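You operate a simulated robot arm through the tools that you are given. There is no shell and no other tool. Be economical: measure what you need, move in short steps, check, and stop when the job is done.

You are at the controls of a simulated two-armed robot. One attempt, no reset.

Task
Pick up the orange brush with one hand, pass it to the other hand and put it on the counter under the notice.

It is judged by the outcome, as a careful person would: the job done as asked, and still so three seconds after it is handed in. It fails if anything else is knocked over, pushed out of place, dropped, spilled or broken.

Robot
Two 7-joint arms with two-finger parallel grippers on one trunk, on a base that drives. Base frame: it is fixed to the floor where the robot stands at the start and does not move with it; the origin is under the middle of the robot, x ahead of it, y to its left, z up. Lengths are in m, angles in degrees, forces in N, time in s.
The left shoulder is at the start at [0.027, 0.101, 1.297], the right one opposite. With the tool pointing down near the work surface each hand reaches from about 0.1 to 0.5 m from the robot's upright axis, wherever it stands, measured 20 degrees to its own side. Places, roughly: counter under the notice [0.5, -0.8, 0.9]; orange brush (4x4x14 cm) [0.5, 0.1, 1]. Payload 2.4 kg a hand.
The TCP of each hand is the grasp point between the finger pads, 0.024 m short of the fingertips. In the tool frame z runs along the fingers and y along their closing line. Largest opening 0.068 m; finger width 0.017, thickness 0.01; the body of the gripper, 0.04 by 0.07 m, starts 0.041 m behind the TCP.
Orientation is told as [roll, pitch, yaw] about the base's x, y, z axes, in that order, counted from this pose: with the fingers straight down and closing along the base's y, the tool's x points along the base's -x, its y along +y and its z along -z.

Tools
- The arms move only by the tool move_arm. It takes "left_motion", "right_motion" or both (then of equal length, played together; a hand with none holds still); each is a list of rows, each an object (a shift or turn left out is 0, a gripper value left out holds the last) with "offset": the shift along the tool's x, y, z in units of 20 mm (1.0 is 20 mm), a list of three; "turn": the turn, a rotation vector about the tool's x, y, z in units of 4 degrees (1.0 is 4 degrees), a list of three; "grip": the finger opening in m, from 0 to 0.068. In form: [{"offset": [x, y, z], "turn": [ax, ay, az], "grip": grip}, ...]. A call has 1 to 8 rows; each row shifts and turns the commanded pose from where the row before left it, along the tool's axes as they then stand. A call with a number of a shift or a turn outside -1 to 1 is refused whole. A row lasts 0.2 s, in which the tool goes at most 0.05 m and 8.6 degrees; a call with a longer step from one row to the next is refused whole, and so is a gripper value outside its range. Where a pose cannot be reached the arm comes as near as it can. A force on the tool above 40 N (or 10 N above the force at the start of the call, whichever is more), or a blocked arm, ends the call early, and 0.2 s more pass. The fingers move at their own pace (about 0.072 m/s each) and stop on an object; they squeeze with about 39 N. The grip force told is the motor's: it shows also when the fingers shut on nothing. Time passes only in rows, and 0.2 s behind the last, so rows that do not move let the fingers close. It gives the time, the measured TCP pose, the force on the tool (base axes), the opening and the grip force at its end, in the units of the frame above (readings bear some noise), with the torque about the TCP (base axes, N m) and any sound that the robot's microphone picked up.
- Cameras (640 x 400 px; columns grow to the right, rows downward): "scene" is now at [0.097, -0.031, 1.4414]; the picture's right is [-0.37, -0.93, 0.00], its down [-0.64, 0.26, -0.72] and it looks along [0.67, -0.27, -0.69] (base axes); focal length 256 px, centre (320, 200). "left" rides on the left gripper at [0.084, -0.011, -0.075] in its tool frame; the picture's right is [0.13, 0.99, 0.00], its down [-0.60, 0.08, -0.79] and it looks along [-0.79, 0.10, 0.61] (tool axes); focal length 251 px, centre (320, 200). "right" rides on the right gripper at [0.084, 0.011, -0.075] in its tool frame; the picture's right is [-0.13, 0.99, 0.00], its down [-0.60, -0.08, -0.79] and it looks along [-0.79, -0.10, 0.61] (tool axes); focal length 251 px, centre (320, 200). There is no depth. A picture from a camera that has moved, and an enlarged one, comes with that camera's place and axes in the base frame and with its lens.
- snapshot(camera): a new picture of that camera. It takes no simulated time.
- raise_lower(by): slides the trunk up (or, below 0, down) by that many m; the arms and the scene camera ride with it, the base frame stays. It gives what a move gives, with no picture.
- base_move(legs): drives the robot by 1 to 6 legs, each [ahead, left, turn to the left] in m, m and degrees, along the robot's own axes; the way and the turn of a leg run together, so that a leg with both is an arc; at most 1.5 m and 180 degrees a leg. The arms and the cameras ride along, it lands a little off, and it stops where it bumps. It gives what a move gives.
- turn_head(pan, tilt): turns the head with the scene camera to pan (to the left, within 86 degrees either way) and tilt (down, from -29 to 69), counted from straight ahead of the robot. It gives what a move gives.
- inspect(camera, box): a new picture of the part [left, top, right, bottom] of that camera's present view, enlarged. It takes no simulated time.
- job_done(): hands the job in; it is judged then, once.

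Work in short steps. Places have to be worked out from the pictures, the camera data and where the tool is seen: move nearer, look again, correct. Check each grasp and each placing, and mend what went wrong. You have 120 turns and 108 pictures in all, those below and enlarged ones among them. Open the grippers and draw the arms clear of the work before you hand the job in, unless the task says otherwise; then end with one line.

The tools are called after "Call:" as name(argument=value, ...) on one line, values as JSON. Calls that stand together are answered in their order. move_arm: Moves the arms, as the interface text tells. Its arguments: {"type":"object","properties":{"left_motion":{"type":"array"},"right_motion":{"type":"array"}},"required":[]} The other tools are called the same way: raise_lower (by) slides the trunk up or down; base_move (legs) drives the base; turn_head (pan, tilt) turns the head that bears the scene camera; snapshot (camera) takes a picture; inspect (camera, box) takes an enlarged picture of a part of a camera's view; job_done () hands the job in.

At the start:

```text
time: 0.0
left_ee_pos: [0.2754, -0.017, 1.1752]
left_tcp_rot: [0.0, 0.0, 0.0]
left_contact_force: [0.5, 1.2, -1.4]
left_wrist_torque: [-0.01, -0.04, 0.01]
left_finger_gap: 0.0681
left_gripper_force: 0.1
right_ee_pos: [0.232, -0.2696, 1.2236]
right_tcp_rot: [0.1, 0.0, 0.0]
right_contact_force: [-0.7, 0.7, 0.4]
right_wrist_torque: [-0.01, 0.0, 0.0]
right_finger_gap: 0.0682
right_gripper_force: 0.0
trunk travel left (down, up): [-0.51, 0.34]
robot x, y, heading: [-0.0007, 0.0026, 0.2]
head pan, tilt: [-21.6, 43.9]
```

scene: 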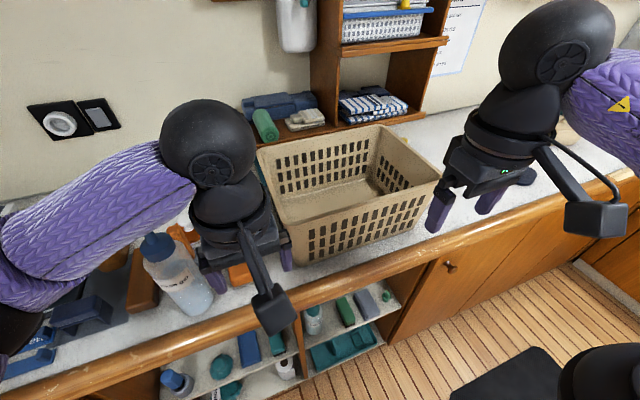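
right: 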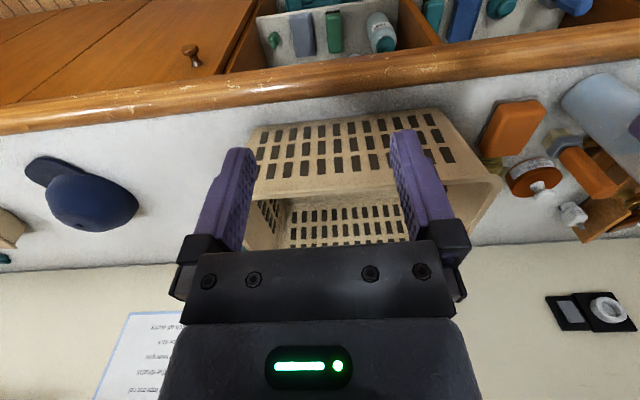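
left: 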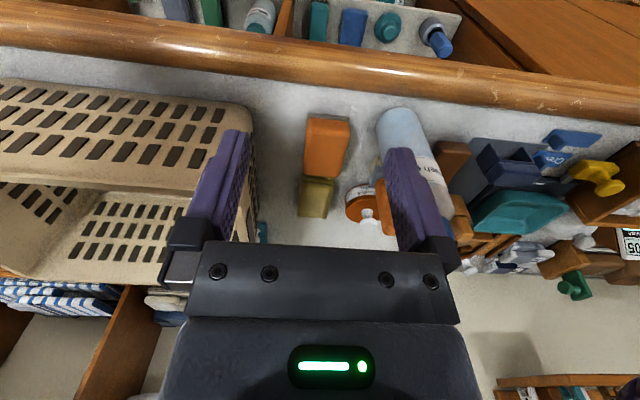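

I'll look at the orange objects more closely before deciding which one is the brush.

Call:
inspect(camera="left", box=[240, 80, 480, 260])

Call:
inspect(camera="right", box=[440, 60, 640, 260])

Call:
turn_head(pan=10, tilt=44)

Call:
snapshot(camera="scene")

```text
2.22 times, centred on (360, 170) of left
camera zoom: at [0.1924, -0.0273, 1.2505], right [-0.13, 0.99, 0.0], down [0.6, 0.08, 0.79], along [0.79, 0.1, -0.61], focal length 559 px, centre (231, 267)
```

zoom: 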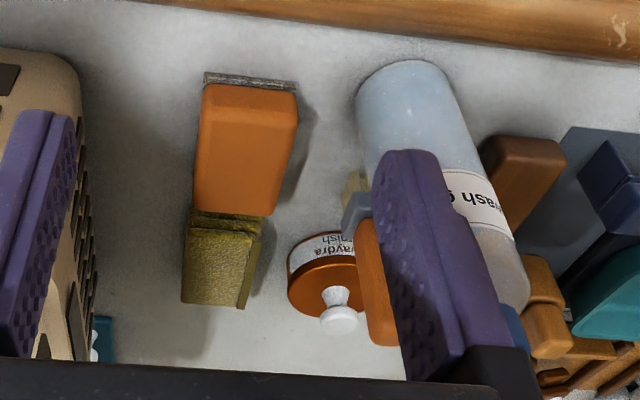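

```text
2.00 times, centred on (540, 160) of right
camera zoom: at [0.1481, -0.2582, 1.2985], right [0.13, 0.99, 0.0], down [0.6, -0.08, 0.79], along [0.79, -0.1, -0.61], focal length 503 px, centre (-120, 280)
```

zoom: 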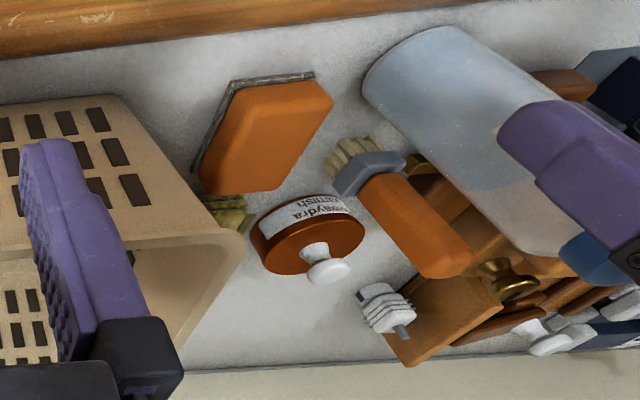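

```text
time: 1.0
left_ee_pos: [0.2746, -0.0172, 1.1758]
left_tcp_rot: [-0.1, 0.0, 0.0]
left_contact_force: [0.5, 0.1, 0.2]
left_wrist_torque: [0.0, -0.04, 0.0]
left_finger_gap: 0.0679
left_gripper_force: 0.0
right_ee_pos: [0.2311, -0.2689, 1.2245]
right_tcp_rot: [0.0, -0.1, 0.0]
right_contact_force: [-0.3, 0.1, -0.3]
right_wrist_torque: [0.01, -0.02, -0.01]
right_finger_gap: 0.0678
right_gripper_force: 0.0
trunk travel left (down, up): [-0.51, 0.34]
robot x, y, heading: [-0.0011, -0.0004, 0.3]
head pan, tilt: [10.0, 44.0]
```

```text
102 pictures are left
camera scene: at [0.1015, 0.0135, 1.4413], right [0.17, -0.98, 0.0], down [-0.68, -0.12, -0.72], along [0.71, 0.12, -0.69], focal length 256 px, centre (320, 200)
```

scene: 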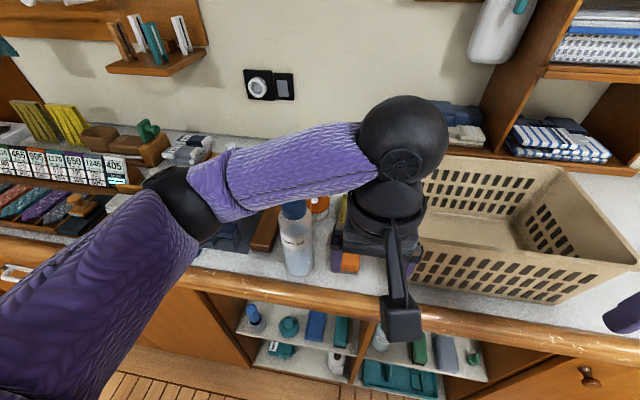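

The brush looks like the orange-handled one standing bristles-down at about [0.515, 0.14], beside the varnish tin and bottle. I'll move the left hand up and to the left for a better view.

Call:
move_arm(left_motion=[{"offset": [0, 1, -1]}, {"offset": [0, 1, -1]}, {"offset": [0, 1, -1]}, {"offset": [0, 1, 0]}, {"offset": [0, 1, 0]}, {"offset": [0, 1, 0]}, {"offset": [0, 1, 0]}])

Call:
snapshot(camera="left")

Call:
snapshot(camera="scene")

```text
time: 2.6
left_ee_pos: [0.2747, 0.1245, 1.234]
left_tcp_rot: [0.0, 0.0, 0.0]
left_contact_force: [0.4, 0.0, 0.9]
left_wrist_torque: [-0.01, 0.0, -0.02]
left_finger_gap: 0.0679
left_gripper_force: 0.0
right_ee_pos: [0.2315, -0.2682, 1.2244]
right_tcp_rot: [-0.1, 0.1, -0.1]
right_contact_force: [-0.2, -0.4, -1.2]
right_wrist_torque: [0.02, -0.02, -0.01]
right_finger_gap: 0.0683
right_gripper_force: 0.1
trunk travel left (down, up): [-0.51, 0.34]
robot x, y, heading: [-0.0018, -0.0011, 0.0]
head pan, tilt: [10.0, 44.0]
```

```text
101 pictures are left
camera left: at [0.1922, 0.1136, 1.31], right [-0.13, 0.99, 0.0], down [0.6, 0.08, 0.79], along [0.79, 0.1, -0.61], focal length 251 px, centre (320, 200)
```

left: 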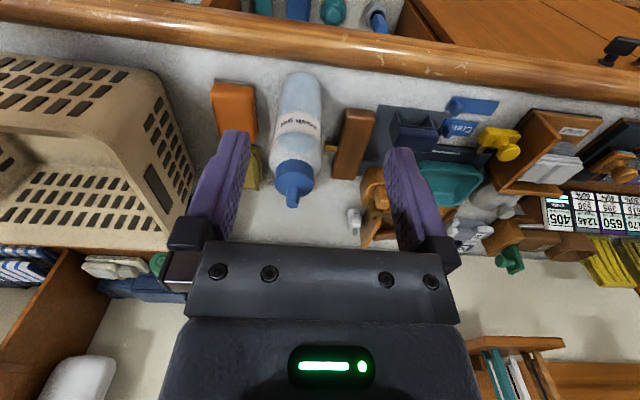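

```text
100 pictures are left
camera scene: at [0.1013, 0.0141, 1.4413], right [0.17, -0.98, 0.0], down [-0.68, -0.12, -0.72], along [0.71, 0.12, -0.69], focal length 256 px, centre (320, 200)
```

scene: 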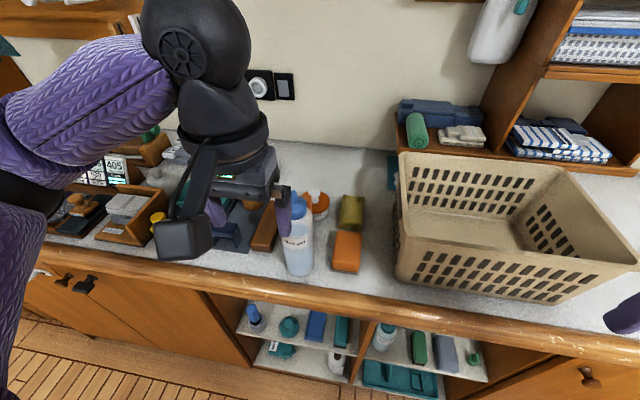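

The bottle hides the brush from here, so I'll zoom in on both views.

Call:
inspect(camera="scene", box=[230, 160, 390, 290])

Call:
inspect(camera="right", box=[440, 60, 640, 260])

```text
3.08 times, centred on (310, 225) of scene
camera zoom: at [0.1013, 0.0141, 1.4413], right [0.17, -0.98, 0.0], down [-0.68, -0.12, -0.72], along [0.71, 0.12, -0.69], focal length 788 px, centre (351, 123)
```

zoom: 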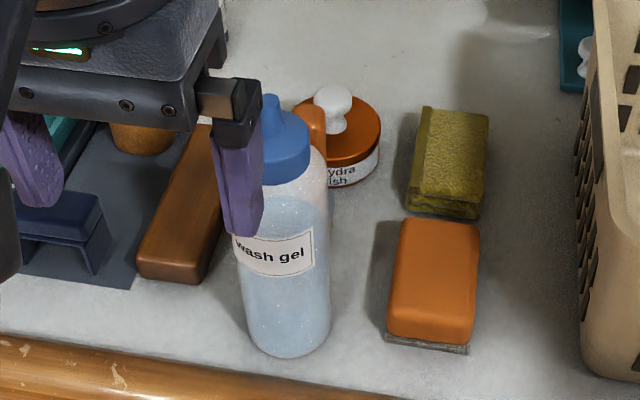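

```text
2.00 times, centred on (540, 160) of right
camera zoom: at [0.1479, -0.2577, 1.2986], right [0.13, 0.99, 0.0], down [0.6, -0.08, 0.79], along [0.79, -0.1, -0.61], focal length 503 px, centre (-120, 280)
```

zoom: 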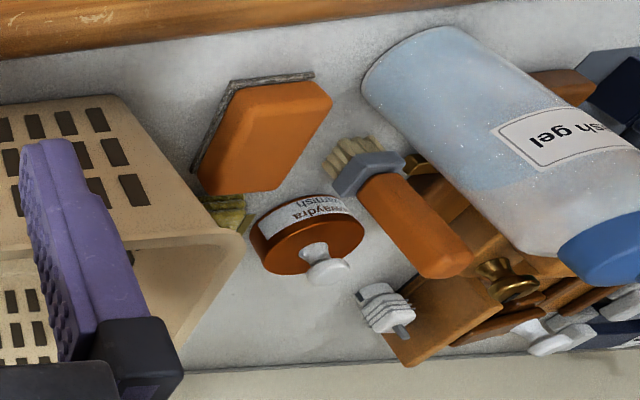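

The brush is just behind the tall gel bottle, whose top is about z 1.12. A top-down grasp yawed about +60° keeps the wrist camera off the bottle. I'll turn the left hand and tilt the head down to see how much room the base has.

Call:
move_arm(left_motion=[{"offset": [0, 0, 0], "turn": [0, 0, -1]}, {"turn": [0, 0, -1]}, {"turn": [0, 0, -1]}, {"turn": [0, 0, -1]}, {"turn": [0, 0, -1]}, {"turn": [0, 0, -1]}, {"turn": [0, 0, -1]}, {"turn": [0, 0, -1]}])

Call:
turn_head(pan=0, tilt=69)

Call:
snapshot(camera="scene")

Call:
snapshot(camera="left")

```text
time: 4.4
left_ee_pos: [0.2767, 0.124, 1.2357]
left_tcp_rot: [0.0, 0.0, 32.0]
left_contact_force: [1.2, -0.8, -0.6]
left_wrist_torque: [0.02, 0.0, 0.0]
left_finger_gap: 0.0684
left_gripper_force: 0.0
right_ee_pos: [0.2319, -0.2689, 1.2232]
right_tcp_rot: [0.0, 0.0, 0.1]
right_contact_force: [0.0, -0.6, -0.3]
right_wrist_torque: [-0.03, 0.02, -0.01]
right_finger_gap: 0.0681
right_gripper_force: 0.1
trunk travel left (down, up): [-0.51, 0.34]
robot x, y, heading: [-0.0014, 0.0005, 0.2]
head pan, tilt: [10.0, 44.0]
```

```text
time: 5.3
left_ee_pos: [0.2752, 0.1243, 1.2359]
left_tcp_rot: [0.1, -0.1, 32.0]
left_contact_force: [-0.1, 0.7, 0.0]
left_wrist_torque: [-0.01, 0.01, -0.03]
left_finger_gap: 0.0683
left_gripper_force: 0.1
right_ee_pos: [0.2328, -0.2684, 1.223]
right_tcp_rot: [0.0, 0.0, 0.0]
right_contact_force: [0.6, -0.7, -0.2]
right_wrist_torque: [-0.02, 0.01, 0.04]
right_finger_gap: 0.068
right_gripper_force: 0.2
trunk travel left (down, up): [-0.51, 0.34]
robot x, y, heading: [-0.0001, 0.0053, -0.3]
head pan, tilt: [0.0, 68.8]
```

```text
97 pictures are left
camera scene: at [0.0766, -0.0006, 1.411], right [0.0, -1.0, 0.0], down [-0.93, 0.0, -0.36], along [0.36, 0.0, -0.93], focal length 256 px, centre (320, 200)
```

scene: 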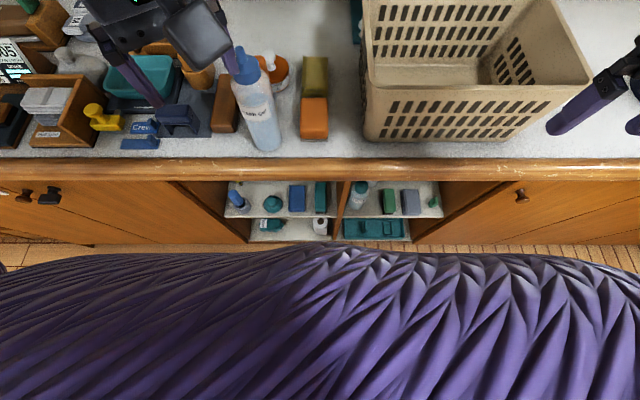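

```text
96 pictures are left
camera left: at [0.2113, 0.07, 1.3105], right [-0.64, 0.77, 0.0], down [0.47, 0.39, 0.79], along [0.61, 0.5, -0.61], focal length 251 px, centre (320, 200)
```

left: 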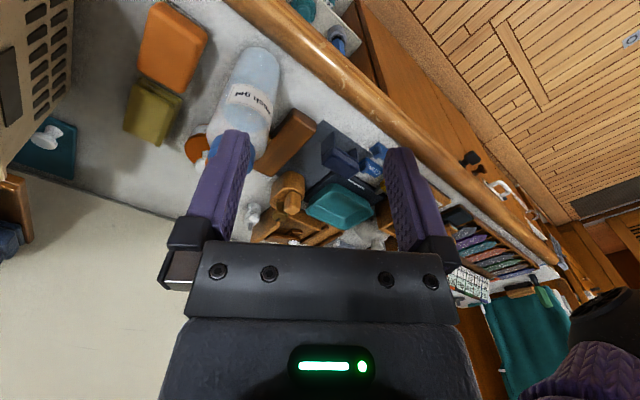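

The cabinet front is at about x = 0.34. The brush is slightly beyond the comfortable reach, so I'll creep forward a little.

Call:
base_move(legs=[[0.07, 0, 0]])

Call:
move_arm(left_motion=[{"offset": [0, -1, 0], "turn": [0, 0, -1]}, {"offset": [0, -1, 0], "turn": [0, 0, -1]}, {"offset": [0, -1, 0], "turn": [0, 0, -1]}, {"offset": [0, -1, 0], "turn": [0, 0, -1]}, {"turn": [0, 0, -1]}, {"turn": [0, 0, -1]}, {"turn": [0, 0, -1]}])

Call:
snapshot(camera="left")

```text
time: 6.3
left_ee_pos: [0.3486, 0.1236, 1.2355]
left_tcp_rot: [0.2, 0.0, 32.0]
left_contact_force: [-0.2, 0.9, -0.5]
left_wrist_torque: [0.03, 0.0, 0.0]
left_finger_gap: 0.0682
left_gripper_force: 0.0
right_ee_pos: [0.3035, -0.2688, 1.2224]
right_tcp_rot: [0.0, 0.1, 0.0]
right_contact_force: [-0.5, 0.6, 0.2]
right_wrist_torque: [0.0, 0.03, -0.01]
right_finger_gap: 0.068
right_gripper_force: 0.1
trunk travel left (down, up): [-0.51, 0.34]
robot x, y, heading: [0.0701, 0.0014, 0.0]
head pan, tilt: [0.0, 68.8]
```

```text
time: 7.9
left_ee_pos: [0.3961, 0.0604, 1.2356]
left_tcp_rot: [0.2, 0.0, 60.1]
left_contact_force: [0.2, -0.7, 0.2]
left_wrist_torque: [0.01, 0.01, 0.02]
left_finger_gap: 0.0679
left_gripper_force: 0.1
right_ee_pos: [0.3019, -0.2692, 1.2236]
right_tcp_rot: [-0.1, -0.1, 0.0]
right_contact_force: [-0.5, 0.6, -0.1]
right_wrist_torque: [0.02, 0.01, 0.05]
right_finger_gap: 0.068
right_gripper_force: 0.1
trunk travel left (down, up): [-0.51, 0.34]
robot x, y, heading: [0.0705, -0.0001, 0.4]
head pan, tilt: [0.0, 68.8]
```

```text
95 pictures are left
camera left: at [0.3642, -0.0176, 1.3102], right [-0.92, 0.38, 0.0], down [0.23, 0.56, 0.79], along [0.3, 0.73, -0.61], focal length 251 px, centre (320, 200)
```

left: 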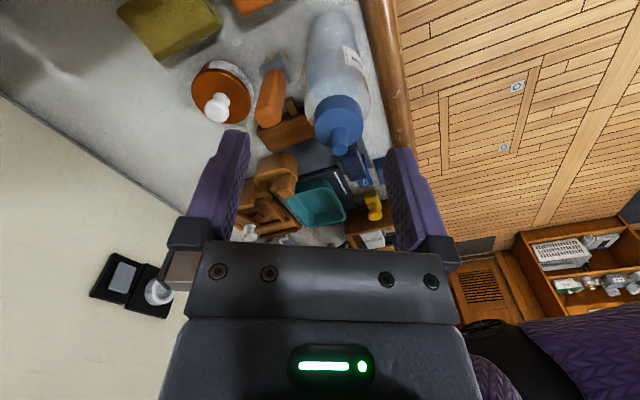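

Call:
inspect(camera="left", box=[180, 10, 400, 170])

```text
2.50 times, centred on (290, 90) of left
camera zoom: at [0.3642, -0.0176, 1.3102], right [-0.92, 0.38, 0.0], down [0.23, 0.56, 0.79], along [0.3, 0.73, -0.61], focal length 629 px, centre (395, 475)
```

zoom: 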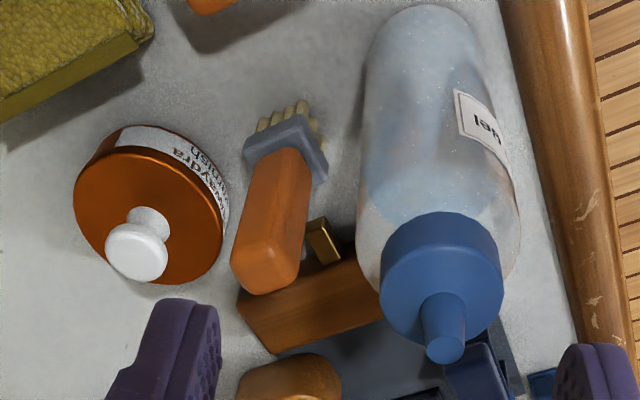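

This view is clear. The handle is square and axis-aligned, standing at about [0.493, 0.128] with its top near z 1.04. The bottle axis is near x = 0.41. I'll finish turning to yaw 90 so the fingers close along x, then move closer at a safe height.

Call:
move_arm(left_motion=[{"turn": [0, 0, -1]}, {"turn": [0, 0, -1]}, {"turn": [0, 0, -1]}, {"turn": [0, 0, -1]}, {"turn": [0, 0, -1]}, {"turn": [0, 0, -1]}, {"turn": [0, 0, -1]}, {"turn": [0, 0, -0.45], "grip": 0.056}])

Call:
move_arm(left_motion=[{"offset": [-0.6, -1, 0]}, {"offset": [-0.6, -1, 0]}, {"offset": [-0.6, -1, 0]}, {"offset": [-0.6, -1, 0]}, {"offset": [0, -0.8, 0]}])

Call:
snapshot(camera="left")

```text
time: 9.7
left_ee_pos: [0.3952, 0.0622, 1.2359]
left_tcp_rot: [0.0, 0.0, 89.9]
left_contact_force: [-0.7, 0.7, 0.6]
left_wrist_torque: [-0.02, 0.01, 0.02]
left_finger_gap: 0.0559
left_gripper_force: 0.0
right_ee_pos: [0.3026, -0.2684, 1.2235]
right_tcp_rot: [0.0, 0.0, 0.0]
right_contact_force: [0.0, -1.1, -0.2]
right_wrist_torque: [-0.02, -0.02, 0.0]
right_finger_gap: 0.0682
right_gripper_force: 0.1
trunk travel left (down, up): [-0.51, 0.34]
robot x, y, heading: [0.069, -0.0041, 0.0]
head pan, tilt: [0.0, 68.8]
```

```text
time: 10.9
left_ee_pos: [0.492, 0.1096, 1.2366]
left_tcp_rot: [0.0, -0.1, 89.8]
left_contact_force: [-0.2, 0.1, -0.7]
left_wrist_torque: [0.0, -0.01, -0.02]
left_finger_gap: 0.056
left_gripper_force: 0.0
right_ee_pos: [0.303, -0.2701, 1.2237]
right_tcp_rot: [0.0, 0.0, 0.0]
right_contact_force: [0.9, 0.7, -0.1]
right_wrist_torque: [0.02, 0.01, 0.01]
right_finger_gap: 0.0682
right_gripper_force: 0.0
trunk travel left (down, up): [-0.51, 0.34]
robot x, y, heading: [0.073, 0.0024, -0.1]
head pan, tilt: [0.0, 68.8]
```

```text
93 pictures are left
camera left: at [0.5036, 0.0251, 1.3103], right [-0.99, -0.13, 0.0], down [-0.08, 0.6, 0.79], along [-0.1, 0.79, -0.61], focal length 251 px, centre (320, 200)
```

left: 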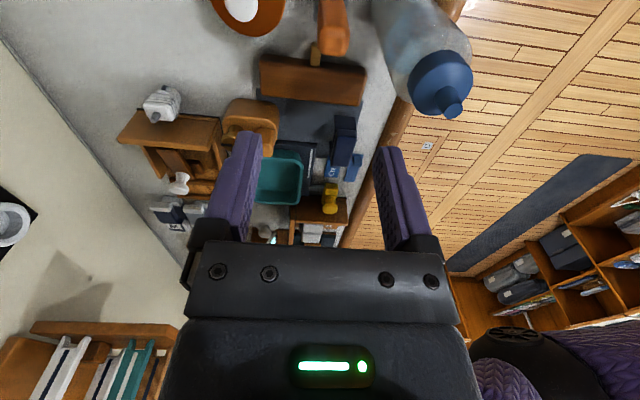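

Call:
inspect(camera="left", box=[220, 0, 480, 130])

```text
2.46 times, centred on (350, 65) of left
camera zoom: at [0.5036, 0.0251, 1.3103], right [-0.99, -0.13, 0.0], down [-0.08, 0.6, 0.79], along [-0.1, 0.79, -0.61], focal length 619 px, centre (246, 532)
```

zoom: 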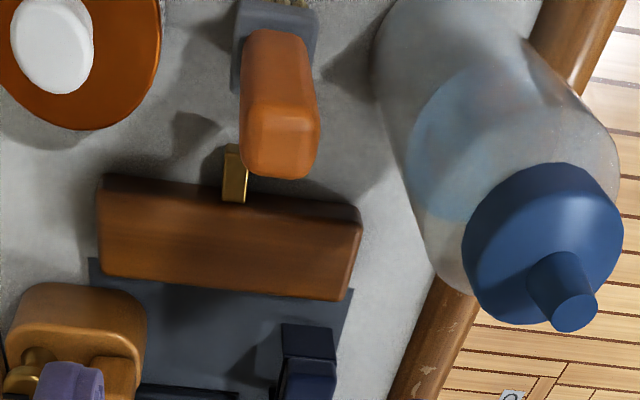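

The closer view puts the handle at about [0.479, 0.124], well clear of the bottle (x ≤ 0.43). I'll center over it, descend part way and check.

Call:
move_arm(left_motion=[{"offset": [-0.7, 0.65, 0]}, {"offset": [0, 0, 1]}, {"offset": [0, 0, 1]}, {"offset": [0, 0, 1]}, {"offset": [0, 0, 1]}, {"offset": [0, 0, 1]}, {"offset": [0, 0, 1]}, {"offset": [0, 0, 1]}])

Call:
snapshot(camera="left")

Call:
inspect(camera="right", box=[440, 60, 640, 260])

```text
time: 12.7
left_ee_pos: [0.4789, 0.122, 1.0966]
left_tcp_rot: [0.0, -0.1, 89.7]
left_contact_force: [-0.4, 0.0, -0.1]
left_wrist_torque: [0.0, 0.01, -0.01]
left_finger_gap: 0.0559
left_gripper_force: 0.0
right_ee_pos: [0.302, -0.269, 1.2234]
right_tcp_rot: [0.0, 0.0, 0.1]
right_contact_force: [0.5, -0.6, -0.4]
right_wrist_torque: [-0.04, 0.02, -0.03]
right_finger_gap: 0.0681
right_gripper_force: 0.0
trunk travel left (down, up): [-0.51, 0.34]
robot x, y, heading: [0.0661, -0.0024, 0.1]
head pan, tilt: [0.0, 68.8]
```

```text
91 pictures are left
camera left: at [0.4902, 0.0383, 1.1702], right [-0.99, -0.13, 0.0], down [-0.08, 0.6, 0.79], along [-0.1, 0.79, -0.61], focal length 251 px, centre (320, 200)
```

left: 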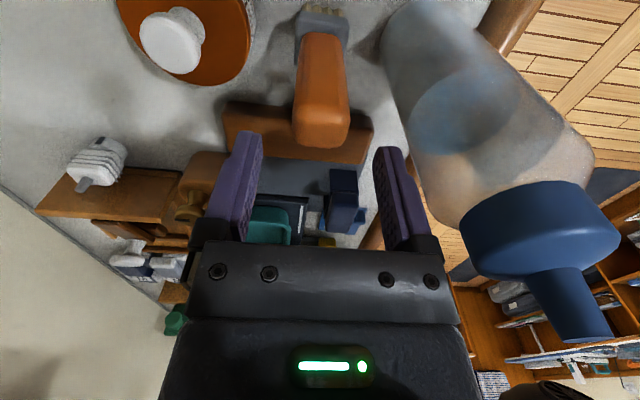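

```text
2.00 times, centred on (540, 160) of right
camera zoom: at [0.2188, -0.258, 1.2985], right [0.13, 0.99, 0.0], down [0.6, -0.08, 0.79], along [0.79, -0.1, -0.61], focal length 503 px, centre (-120, 280)
```

zoom: 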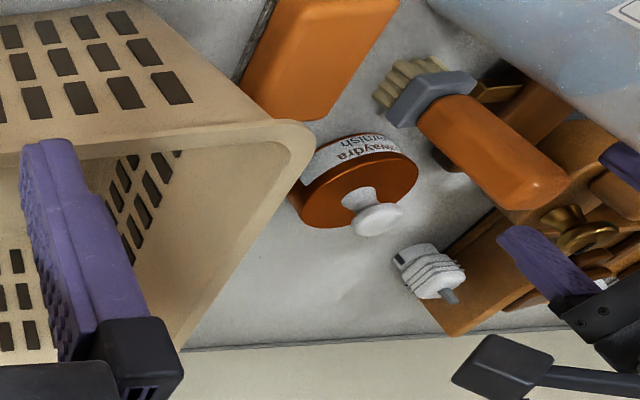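

The fingers are centered on the handle, and combining two views gives a top at z ≈ 1.042, y ≈ 0.127. I'll adjust slightly, descend to z ≈ 1.013 and close.

Call:
move_arm(left_motion=[{"offset": [-0.25, 0, 0]}, {"offset": [0, 0, 1]}, {"offset": [0, 0, 1]}, {"offset": [0, 0, 1]}, {"offset": [0, 0, 1]}, {"offset": [0, 0, 0.2]}])

Call:
snapshot(camera="left")

```text
time: 13.8
left_ee_pos: [0.4809, 0.1275, 1.0322]
left_tcp_rot: [-0.8, 0.4, 89.8]
left_contact_force: [-4.9, 1.5, 22.9]
left_wrist_torque: [-0.28, 0.11, -0.12]
left_finger_gap: 0.0562
left_gripper_force: 0.1
right_ee_pos: [0.3022, -0.269, 1.2255]
right_tcp_rot: [0.1, -0.2, 0.0]
right_contact_force: [-0.3, 0.0, 0.5]
right_wrist_torque: [-0.01, 0.03, 0.01]
right_finger_gap: 0.0679
right_gripper_force: 0.0
trunk travel left (down, up): [-0.51, 0.34]
robot x, y, heading: [0.0726, -0.0021, -0.2]
head pan, tilt: [0.0, 68.8]
stopped in row 5 (left hand): the force on the tool passed its limit at 61 N (the readings are from after the stop); the commanded pose is now the measured one
```

```text
89 pictures are left
camera left: at [0.4919, 0.0437, 1.1091], right [-0.99, -0.13, -0.02], down [-0.09, 0.61, 0.79], along [-0.09, 0.78, -0.62], focal length 251 px, centre (320, 200)
```

left: 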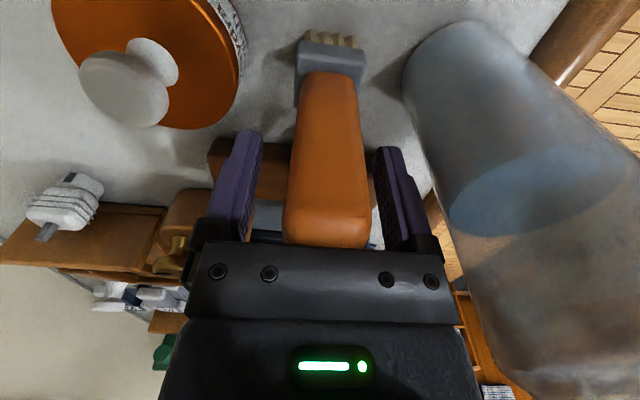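

The palm touched the brush top, so the top is higher than I estimated, at about 1.07. The handle is between the fingers. I'll back off 6 mm and close.

Call:
move_arm(left_motion=[{"offset": [0, 0, -0.35]}, {"offset": [0, 0.1, 0]}, {"grip": 0.0}, {"grip": 0.0}, {"grip": 0.0}])

Call:
snapshot(camera="left")

```text
time: 15.0
left_ee_pos: [0.4808, 0.1271, 1.0391]
left_tcp_rot: [-0.7, 0.4, 89.8]
left_contact_force: [-0.5, 0.5, 0.0]
left_wrist_torque: [0.0, -0.01, 0.03]
left_finger_gap: 0.0278
left_gripper_force: 38.6
right_ee_pos: [0.303, -0.2682, 1.2237]
right_tcp_rot: [-0.1, -0.1, 0.0]
right_contact_force: [0.1, 0.5, 0.9]
right_wrist_torque: [0.02, 0.0, -0.02]
right_finger_gap: 0.0681
right_gripper_force: 0.0
trunk travel left (down, up): [-0.51, 0.34]
robot x, y, heading: [0.0696, -0.0033, -0.2]
head pan, tilt: [0.0, 68.8]
```

```text
88 pictures are left
camera left: at [0.4906, 0.0439, 1.1138], right [-0.99, -0.13, -0.01], down [-0.09, 0.61, 0.79], along [-0.09, 0.78, -0.61], focal length 251 px, centre (320, 200)
```

left: 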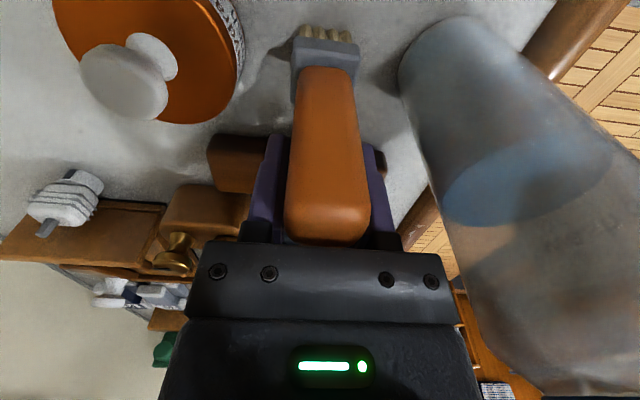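

The grip holds at 28 mm with 39 N. I'll lift straight up.

Call:
move_arm(left_motion=[{"offset": [0, 0, -0.5]}, {"offset": [0, 0, -1]}, {"offset": [0, 0, -1]}, {"offset": [0, 0, -1]}, {"offset": [0, 0, -1]}, {"offset": [0, 0, -1]}, {"offset": [0, 0, -1]}, {"offset": [0, 0, -1]}])

Call:
move_arm(left_motion=[{"offset": [0, 0, -1]}, {"offset": [0, 0, -1]}, {"offset": [0, 0, -1]}, {"offset": [0, 0, -1]}])

Call:
snapshot(camera="left")

Call:
turn_head(pan=0, tilt=40)

Call:
snapshot(camera="scene")

```text
time: 16.8
left_ee_pos: [0.4781, 0.1286, 1.1892]
left_tcp_rot: [-0.8, 0.2, 89.7]
left_contact_force: [0.8, 0.7, -1.5]
left_wrist_torque: [0.02, 0.0, 0.01]
left_finger_gap: 0.0277
left_gripper_force: 39.1
right_ee_pos: [0.3022, -0.2683, 1.2238]
right_tcp_rot: [0.0, 0.0, 0.0]
right_contact_force: [0.1, 1.0, -0.1]
right_wrist_torque: [0.02, -0.04, -0.05]
right_finger_gap: 0.0683
right_gripper_force: 0.1
trunk travel left (down, up): [-0.51, 0.34]
robot x, y, heading: [0.0667, -0.0006, 0.1]
head pan, tilt: [0.0, 68.8]
```

```text
time: 17.8
left_ee_pos: [0.4769, 0.1287, 1.2687]
left_tcp_rot: [-0.6, 0.3, 89.8]
left_contact_force: [-0.2, -0.6, -0.6]
left_wrist_torque: [-0.02, 0.03, 0.01]
left_finger_gap: 0.0274
left_gripper_force: 39.0
right_ee_pos: [0.3027, -0.269, 1.2231]
right_tcp_rot: [0.0, -0.1, 0.0]
right_contact_force: [-0.3, -0.3, 0.4]
right_wrist_torque: [-0.01, -0.03, -0.02]
right_finger_gap: 0.0678
right_gripper_force: 0.1
trunk travel left (down, up): [-0.51, 0.34]
robot x, y, heading: [0.0726, -0.0006, 0.1]
head pan, tilt: [0.0, 68.8]
```

```text
87 pictures are left
camera left: at [0.4879, 0.0447, 1.3441], right [-0.99, -0.13, -0.01], down [-0.09, 0.61, 0.79], along [-0.09, 0.78, -0.61], focal length 251 px, centre (320, 200)
```

left: 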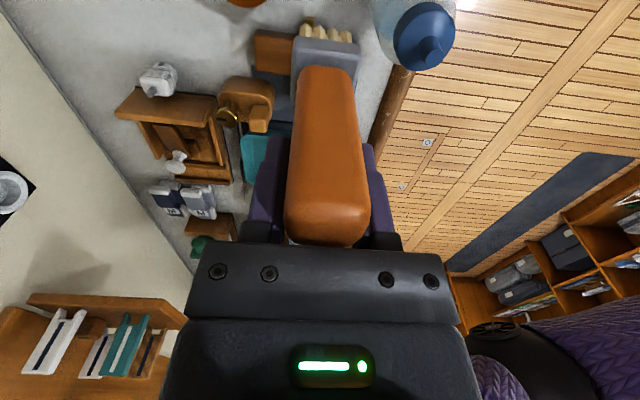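

```text
time: 18.7
left_ee_pos: [0.4776, 0.1281, 1.2693]
left_tcp_rot: [-0.8, 0.3, 89.7]
left_contact_force: [0.6, -0.3, -0.2]
left_wrist_torque: [0.05, 0.0, -0.01]
left_finger_gap: 0.0275
left_gripper_force: 39.0
right_ee_pos: [0.3026, -0.2697, 1.2249]
right_tcp_rot: [-0.1, 0.0, 0.0]
right_contact_force: [0.3, -0.8, 1.8]
right_wrist_torque: [-0.01, 0.0, 0.0]
right_finger_gap: 0.0679
right_gripper_force: 0.1
trunk travel left (down, up): [-0.51, 0.34]
robot x, y, heading: [0.066, 0.0, -0.0]
head pan, tilt: [0.0, 40.0]
```

```text
86 pictures are left
camera scene: at [0.1764, -0.0005, 1.447], right [0.0, -1.0, 0.0], down [-0.64, 0.0, -0.77], along [0.77, 0.0, -0.64], focal length 256 px, centre (320, 200)
```

scene: 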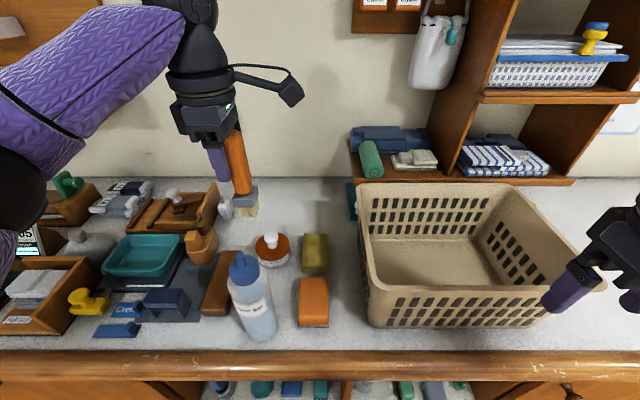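

The brush is securely held. I'll back away from the counter for room. Then I'll rotate the left hand so the brush lies horizontally pointing right, while the right hand yaws to +90 for a top-down take.

Call:
base_move(legs=[[-0.25, 0, 0]])

Call:
move_arm(left_motion=[{"turn": [0, 1, 0]}, {"turn": [0, 1, 0]}, {"turn": [0, 1, 0]}, {"turn": [0, 1, 0]}, {"turn": [0, 1, 0]}, {"turn": [0, 1, 0]}, {"turn": [0, 1, 0]}, {"turn": [0, 1, 0]}], right_motion=[{"turn": [0, 0, -1]}, {"turn": [0, 0, -1]}, {"turn": [0, 0, -1]}, {"turn": [0, 0, -1]}, {"turn": [0, 0, -1]}, {"turn": [0, 0, -1]}, {"turn": [0, 0, -1]}, {"turn": [0, 0, -1]}])

Call:
snapshot(camera="scene")

```text
time: 20.6
left_ee_pos: [0.2254, 0.1284, 1.2681]
left_tcp_rot: [-0.6, 0.3, 89.7]
left_contact_force: [0.1, -0.4, -0.1]
left_wrist_torque: [0.01, -0.01, -0.02]
left_finger_gap: 0.0273
left_gripper_force: 38.6
right_ee_pos: [0.0497, -0.2684, 1.2231]
right_tcp_rot: [0.0, 0.0, 0.0]
right_contact_force: [0.1, 0.4, -0.3]
right_wrist_torque: [0.01, -0.01, -0.01]
right_finger_gap: 0.0681
right_gripper_force: 0.0
trunk travel left (down, up): [-0.51, 0.34]
robot x, y, heading: [-0.1822, 0.0001, 0.0]
head pan, tilt: [0.0, 40.0]
```

```text
time: 22.4
left_ee_pos: [0.2259, 0.1273, 1.269]
left_tcp_rot: [-0.8, 32.3, 89.4]
left_contact_force: [-0.5, 0.3, -1.1]
left_wrist_torque: [0.01, 0.01, 0.02]
left_finger_gap: 0.0278
left_gripper_force: 39.0
right_ee_pos: [0.051, -0.2683, 1.2236]
right_tcp_rot: [0.0, 0.0, 32.0]
right_contact_force: [0.7, -0.6, 0.4]
right_wrist_torque: [-0.02, 0.0, -0.05]
right_finger_gap: 0.068
right_gripper_force: 0.0
trunk travel left (down, up): [-0.51, 0.34]
robot x, y, heading: [-0.1797, -0.0014, -0.1]
head pan, tilt: [0.0, 40.0]
```

```text
85 pictures are left
camera scene: at [-0.0746, -0.0005, 1.4471], right [0.0, -1.0, 0.0], down [-0.64, 0.0, -0.77], along [0.77, 0.0, -0.64], focal length 256 px, centre (320, 200)
```

scene: 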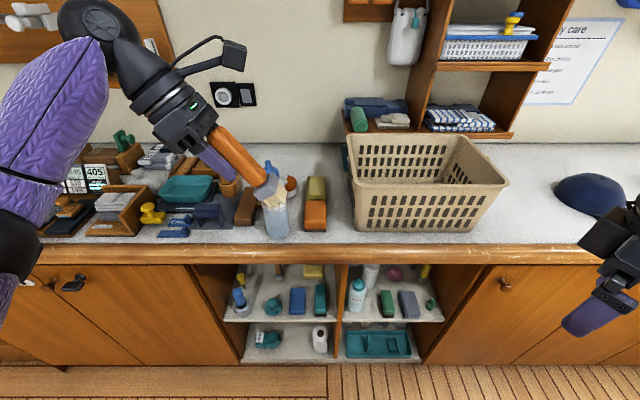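

Rotation is going well, so I'll continue it on both hands.

Call:
move_arm(left_motion=[{"turn": [0, 1, 0]}, {"turn": [0, 1, 0]}, {"turn": [0, 1, 0]}, {"turn": [0, 1, 0]}, {"turn": [0, 1, 0]}, {"turn": [0, 1, 0]}, {"turn": [0, 1, 0]}, {"turn": [0, 1, 0]}], right_motion=[{"turn": [0, 0, -1]}, {"turn": [0, 0, -1]}, {"turn": [0, 0, -1]}, {"turn": [0, 0, -1]}, {"turn": [0, 0, -1]}, {"turn": [0, 0, -1]}, {"turn": [0, 0, -1]}, {"turn": [0, 0, -1]}])

Call:
move_arm(left_motion=[{"turn": [0, 1, 0]}, {"turn": [0, 1, 0]}, {"turn": [0, 1, 0]}, {"turn": [0, 1, 0]}, {"turn": [0, 1, 0]}, {"turn": [0, 1, 0]}, {"turn": [0, 0.5, 0]}], right_motion=[{"turn": [0, 0, -1]}, {"turn": [0, 0, -1]}, {"turn": [0, 0, -1]}, {"turn": [0, 0, -1]}, {"turn": [0, 0, -1]}, {"turn": [0, 0, -1]}, {"turn": [0, 0, -0.5]}])

Call:
snapshot(camera="scene")

```text
time: 24.2
left_ee_pos: [0.2269, 0.1285, 1.2682]
left_tcp_rot: [-1.6, 64.3, 88.5]
left_contact_force: [0.2, -0.7, -0.4]
left_wrist_torque: [0.03, -0.03, 0.0]
left_finger_gap: 0.0274
left_gripper_force: 38.6
right_ee_pos: [0.0329, -0.2007, 1.227]
right_tcp_rot: [0.0, -0.1, 64.1]
right_contact_force: [-0.1, 0.3, 0.6]
right_wrist_torque: [0.0, -0.02, 0.0]
right_finger_gap: 0.068
right_gripper_force: 0.1
right hand out of reach, approached as far as the arm can: row 3, 4, 5, 6, 7, 8
trunk travel left (down, up): [-0.51, 0.34]
robot x, y, heading: [-0.1801, -0.0001, 0.1]
head pan, tilt: [0.0, 40.0]
```

```text
time: 25.8
left_ee_pos: [0.2272, 0.1283, 1.2678]
left_tcp_rot: [-115.2, 89.4, -25.4]
left_contact_force: [0.2, 0.2, -0.9]
left_wrist_torque: [0.02, 0.0, -0.03]
left_finger_gap: 0.0276
left_gripper_force: 38.6
right_ee_pos: [0.0076, -0.1424, 1.2355]
right_tcp_rot: [0.1, 0.1, 89.9]
right_contact_force: [-0.4, 0.1, -1.0]
right_wrist_torque: [0.04, 0.0, -0.04]
right_finger_gap: 0.0683
right_gripper_force: 0.1
right hand out of reach, approached as far as the arm can: row 1, 2, 3, 4, 5, 6, 7
trunk travel left (down, up): [-0.51, 0.34]
robot x, y, heading: [-0.1803, -0.0008, 0.3]
head pan, tilt: [0.0, 40.0]
```

```text
84 pictures are left
camera scene: at [-0.0745, -0.0005, 1.4471], right [0.0, -1.0, 0.0], down [-0.64, 0.0, -0.77], along [0.77, 0.0, -0.64], focal length 256 px, centre (320, 200)
```

scene: 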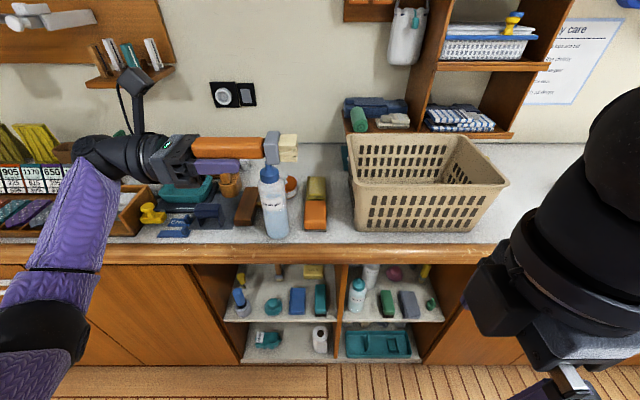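

The brush is horizontal and pointing right. I'll lower the left hand into an easier zone and bring the right hand forward, staying well to the right.

Call:
move_arm(left_motion=[{"offset": [-1, 0, 0.5]}, {"offset": [-1, 0, 0.5]}, {"offset": [-1, 0, 0.5]}, {"offset": [-1, 0, 0.5]}, {"offset": [-1, 0, 0.5]}, {"offset": [-1, 0, 0.5]}], right_motion=[{"offset": [0, -1, 0]}, {"offset": [0, -1, 0]}, {"offset": [0, -1, 0]}, {"offset": [0, -1, 0]}, {"offset": [0, -1, 0]}, {"offset": [0, -1, 0]}])

Call:
snapshot(camera="scene")

```text
time: 27.2
left_ee_pos: [0.2268, 0.067, 1.1484]
left_tcp_rot: [-113.4, 89.3, -23.7]
left_contact_force: [-0.3, -0.6, -1.1]
left_wrist_torque: [0.04, 0.02, -0.01]
left_finger_gap: 0.0276
left_gripper_force: 39.1
right_ee_pos: [0.0529, -0.0861, 1.2355]
right_tcp_rot: [-0.1, 0.0, 89.8]
right_contact_force: [-0.4, 0.7, 0.6]
right_wrist_torque: [0.0, 0.02, -0.02]
right_finger_gap: 0.0681
right_gripper_force: 0.0
right hand out of reach, approached as far as the arm can: row 1, 2, 3, 4, 5, 6
trunk travel left (down, up): [-0.51, 0.34]
robot x, y, heading: [-0.1799, -0.0014, -0.1]
head pan, tilt: [0.0, 40.0]
```

```text
83 pictures are left
camera scene: at [-0.0744, -0.0005, 1.4471], right [0.0, -1.0, 0.0], down [-0.64, 0.0, -0.77], along [0.77, 0.0, -0.64], focal length 256 px, centre (320, 200)
```

scene: 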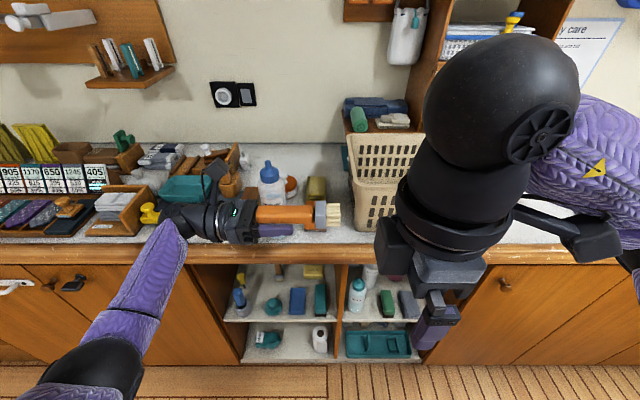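

The right arm can hold yaw 90 near the centerline. I'll bring it forward and up slightly before crossing over the brush.

Call:
move_arm(right_motion=[{"offset": [0, -1, -0.5]}, {"offset": [0, -1, -0.5]}, {"offset": [0, -1, 0]}, {"offset": [0, -1, 0]}, {"offset": [0, -1, 0]}])

```text
time: 28.4
left_ee_pos: [0.2284, 0.0662, 1.149]
left_tcp_rot: [-112.0, 89.3, -22.2]
left_contact_force: [-0.2, -0.7, -1.5]
left_wrist_torque: [0.04, 0.05, -0.02]
left_finger_gap: 0.0275
left_gripper_force: 39.0
right_ee_pos: [0.0671, -0.059, 1.2499]
right_tcp_rot: [0.0, 0.0, 89.9]
right_contact_force: [-0.5, 0.4, -1.7]
right_wrist_torque: [-0.02, -0.02, -0.01]
right_finger_gap: 0.0681
right_gripper_force: 0.1
right hand out of reach, approached as far as the arm can: row 1, 2, 3, 4, 5
trunk travel left (down, up): [-0.51, 0.34]
robot x, y, heading: [-0.1811, -0.004, 0.0]
head pan, tilt: [0.0, 40.0]
```

The right hand's command is still outside its reachable zone at this yaw, so I'll shift the command to the left at safe height.

Call:
move_arm(right_motion=[{"offset": [-1, 0, 0]}, {"offset": [-1, 0, 0]}, {"offset": [-1, 0, 0]}, {"offset": [-1, 0, 0]}, {"offset": [-1, 0, 0]}, {"offset": [-1, 0, 0]}])

Call:
snapshot(camera="scene")

```text
time: 29.8
left_ee_pos: [0.2276, 0.0666, 1.1476]
left_tcp_rot: [-113.4, 89.3, -23.6]
left_contact_force: [-0.1, -1.1, -0.4]
left_wrist_torque: [0.03, 0.03, -0.05]
left_finger_gap: 0.0275
left_gripper_force: 39.0
right_ee_pos: [0.067, 0.0614, 1.2508]
right_tcp_rot: [0.0, 0.0, 90.1]
right_contact_force: [0.6, -0.3, -0.1]
right_wrist_torque: [0.02, -0.01, -0.01]
right_finger_gap: 0.0677
right_gripper_force: 0.0
trunk travel left (down, up): [-0.51, 0.34]
robot x, y, heading: [-0.1802, -0.0029, -0.2]
head pan, tilt: [0.0, 40.0]
```

```text
82 pictures are left
camera scene: at [-0.0746, 0.0, 1.4471], right [0.0, -1.0, 0.0], down [-0.64, 0.0, -0.77], along [0.77, 0.0, -0.64], focal length 256 px, centre (320, 200)
```

scene: 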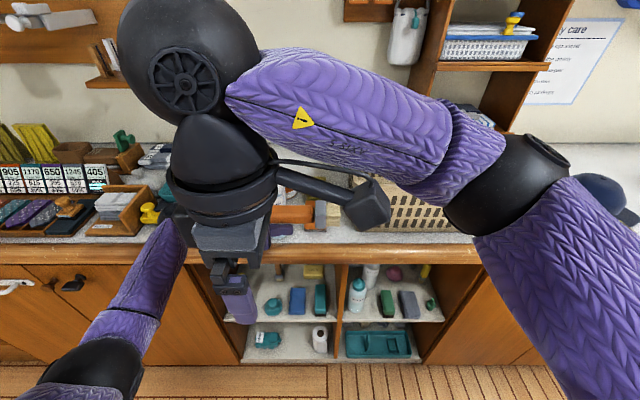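

The arm commands follow the measured pose. Now the right hand goes forward over the brush, staying clear of the left camera arm.

Call:
move_arm(right_motion=[{"offset": [0.6, -1, 0]}, {"offset": [0.6, -1, 0]}, {"offset": [0.5, -1, 0]}, {"offset": [0.5, -1, 0]}])

```text
time: 30.8
left_ee_pos: [0.2269, 0.0658, 1.1482]
left_tcp_rot: [-111.3, 89.3, -21.5]
left_contact_force: [0.4, 0.3, -1.1]
left_wrist_torque: [0.05, 0.01, -0.01]
left_finger_gap: 0.0275
left_gripper_force: 39.3
right_ee_pos: [0.0851, 0.0241, 1.2461]
right_tcp_rot: [0.0, 0.1, 89.9]
right_contact_force: [0.2, -0.6, 0.1]
right_wrist_torque: [0.0, -0.01, 0.02]
right_finger_gap: 0.068
right_gripper_force: 0.1
right hand out of reach, approached as far as the arm can: row 2, 3, 4
trunk travel left (down, up): [-0.51, 0.34]
robot x, y, heading: [-0.1819, -0.0038, 0.1]
head pan, tilt: [0.0, 40.0]
```

A top-down right grasp at yaw 90 can't reach this far. Instead the right hand will pitch up to point forward, closing vertically on the horizontal brush with its camera on the right side. I'll start pitching the right hand and move the left a little forward for room.

Call:
move_arm(left_motion=[{"offset": [0, -1, 0]}, {"offset": [0, -1, 0]}, {"offset": [0, -1, 0]}, {}, {}, {}, {}, {}], right_motion=[{"turn": [1, 0, 0]}, {"turn": [1, 0, 0]}, {"turn": [1, 0, 0]}, {"turn": [1, 0, 0]}, {"turn": [1, 0, 0]}, {"turn": [1, 0, 0]}, {"turn": [1, 0, 0]}, {"turn": [1, 0, 0]}])

Call:
snapshot(camera="scene")

```text
time: 32.6
left_ee_pos: [0.2765, 0.0677, 1.1495]
left_tcp_rot: [-112.4, 89.4, -22.6]
left_contact_force: [0.4, 1.0, -0.4]
left_wrist_torque: [0.05, 0.01, 0.0]
left_finger_gap: 0.0273
left_gripper_force: 38.8
left hand out of reach, approached as far as the arm can: row 3
right_ee_pos: [0.0866, 0.0239, 1.2457]
right_tcp_rot: [-32.1, 0.0, 90.0]
right_contact_force: [0.2, -0.1, -0.3]
right_wrist_torque: [0.0, -0.01, -0.01]
right_finger_gap: 0.0681
right_gripper_force: 0.1
trunk travel left (down, up): [-0.51, 0.34]
robot x, y, heading: [-0.183, -0.004, 0.3]
head pan, tilt: [0.0, 40.0]
```

```text
81 pictures are left
camera scene: at [-0.0746, -0.0005, 1.4471], right [0.0, -1.0, 0.0], down [-0.64, 0.0, -0.77], along [0.77, 0.0, -0.64], focal length 256 px, centre (320, 200)
```

scene: 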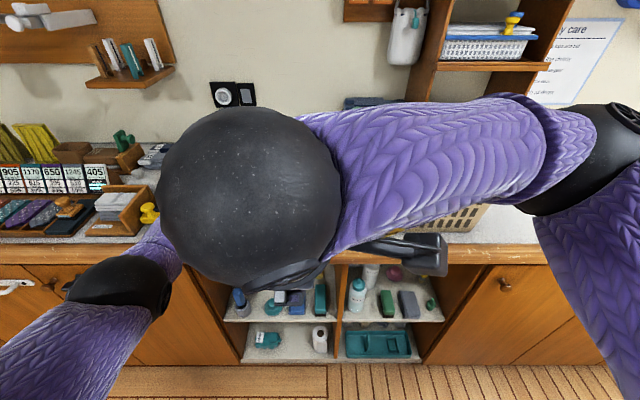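

The wrist is bulky, so I'll keep pitching while shifting to the right to keep it off the trunk.

Call:
move_arm(right_motion=[{"offset": [1, 0, 0], "turn": [1, 0, 0]}, {"offset": [1, 0, 0], "turn": [1, 0, 0]}, {"offset": [1, 0, 0], "turn": [1, 0, 0]}, {"offset": [1, 0, 0], "turn": [1, 0, 0]}, {"offset": [1, 0, 0], "turn": [1, 0, 0]}, {"offset": [1, 0, 0], "turn": [1, 0, 0]}, {"offset": [1, 0, 0], "turn": [1, 0, 0]}, {"offset": [1, 0, 0], "turn": [1, 0, 0]}])

Call:
snapshot(camera="scene")

```text
time: 34.4
left_ee_pos: [0.2773, 0.0675, 1.1497]
left_tcp_rot: [-111.2, 89.3, -21.5]
left_contact_force: [-0.4, 0.0, -1.0]
left_wrist_torque: [0.04, 0.01, -0.03]
left_finger_gap: 0.0274
left_gripper_force: 38.5
right_ee_pos: [0.1635, -0.0814, 1.2799]
right_tcp_rot: [-64.1, 0.0, 90.0]
right_contact_force: [-0.2, 0.1, 0.2]
right_wrist_torque: [-0.01, -0.02, -0.03]
right_finger_gap: 0.0679
right_gripper_force: 0.1
right hand out of reach, approached as far as the arm can: row 4, 5, 6, 7, 8
trunk travel left (down, up): [-0.51, 0.34]
robot x, y, heading: [-0.1814, -0.0025, -0.2]
head pan, tilt: [0.0, 40.0]
```

```text
80 pictures are left
camera scene: at [-0.0747, -0.0008, 1.4471], right [0.0, -1.0, 0.0], down [-0.64, 0.0, -0.77], along [0.77, 0.0, -0.64], focal length 256 px, centre (320, 200)
```

scene: 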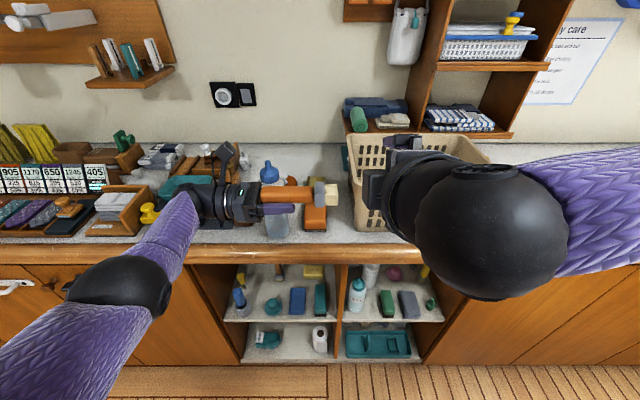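

Call:
move_arm(right_motion=[{"turn": [1, 0, 0]}, {"turn": [1, 0, 0]}, {"turn": [1, 0, 0]}, {"turn": [1, 0, 0]}, {"turn": [1, 0, 0]}, {"turn": [1, 0, 0]}, {"turn": [0.5, 0, 0]}])

Call:
snapshot(camera="scene")

Call:
snapshot(camera="right")

```text
time: 36.0
left_ee_pos: [0.2777, 0.068, 1.1497]
left_tcp_rot: [-113.1, 89.3, -23.4]
left_contact_force: [0.9, -0.1, -0.8]
left_wrist_torque: [0.01, 0.01, -0.03]
left_finger_gap: 0.0275
left_gripper_force: 38.8
right_ee_pos: [0.1825, -0.0688, 1.2844]
right_tcp_rot: [-90.0, 0.0, 90.1]
right_contact_force: [0.1, -0.2, -0.6]
right_wrist_torque: [0.01, 0.0, 0.04]
right_finger_gap: 0.0682
right_gripper_force: 0.0
right hand out of reach, approached as far as the arm can: row 1, 2, 3, 4, 6
trunk travel left (down, up): [-0.51, 0.34]
robot x, y, heading: [-0.1776, -0.0029, 0.1]
head pan, tilt: [0.0, 40.0]
```

```text
79 pictures are left
camera scene: at [-0.0746, -0.0003, 1.4471], right [0.0, -1.0, 0.0], down [-0.64, 0.0, -0.77], along [0.77, 0.0, -0.64], focal length 256 px, centre (320, 200)
```

scene: 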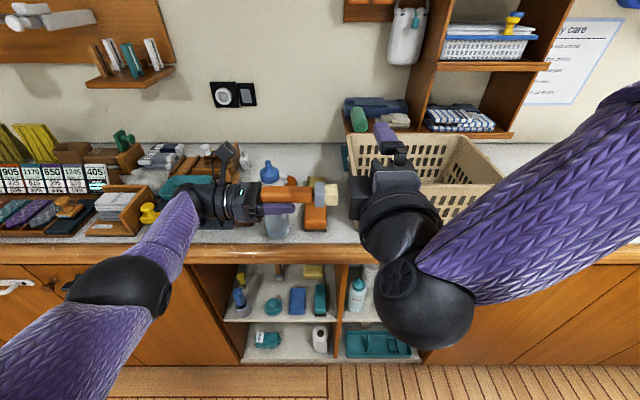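

```text
78 pictures are left
camera right: at [0.108, -0.1533, 1.2724], right [0.0, 0.13, -0.99], down [-0.79, 0.6, 0.08], along [0.61, 0.79, 0.1], focal length 251 px, centre (320, 200)
```

right: 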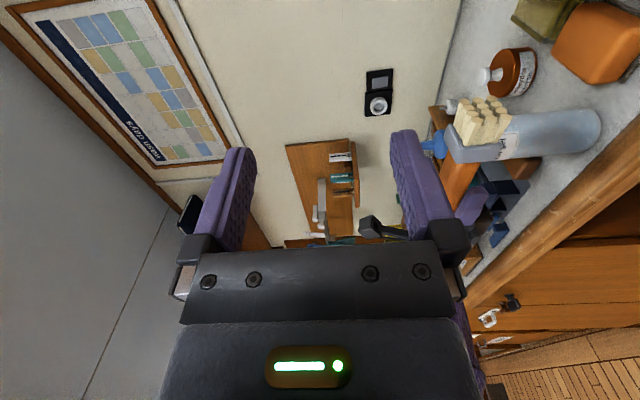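

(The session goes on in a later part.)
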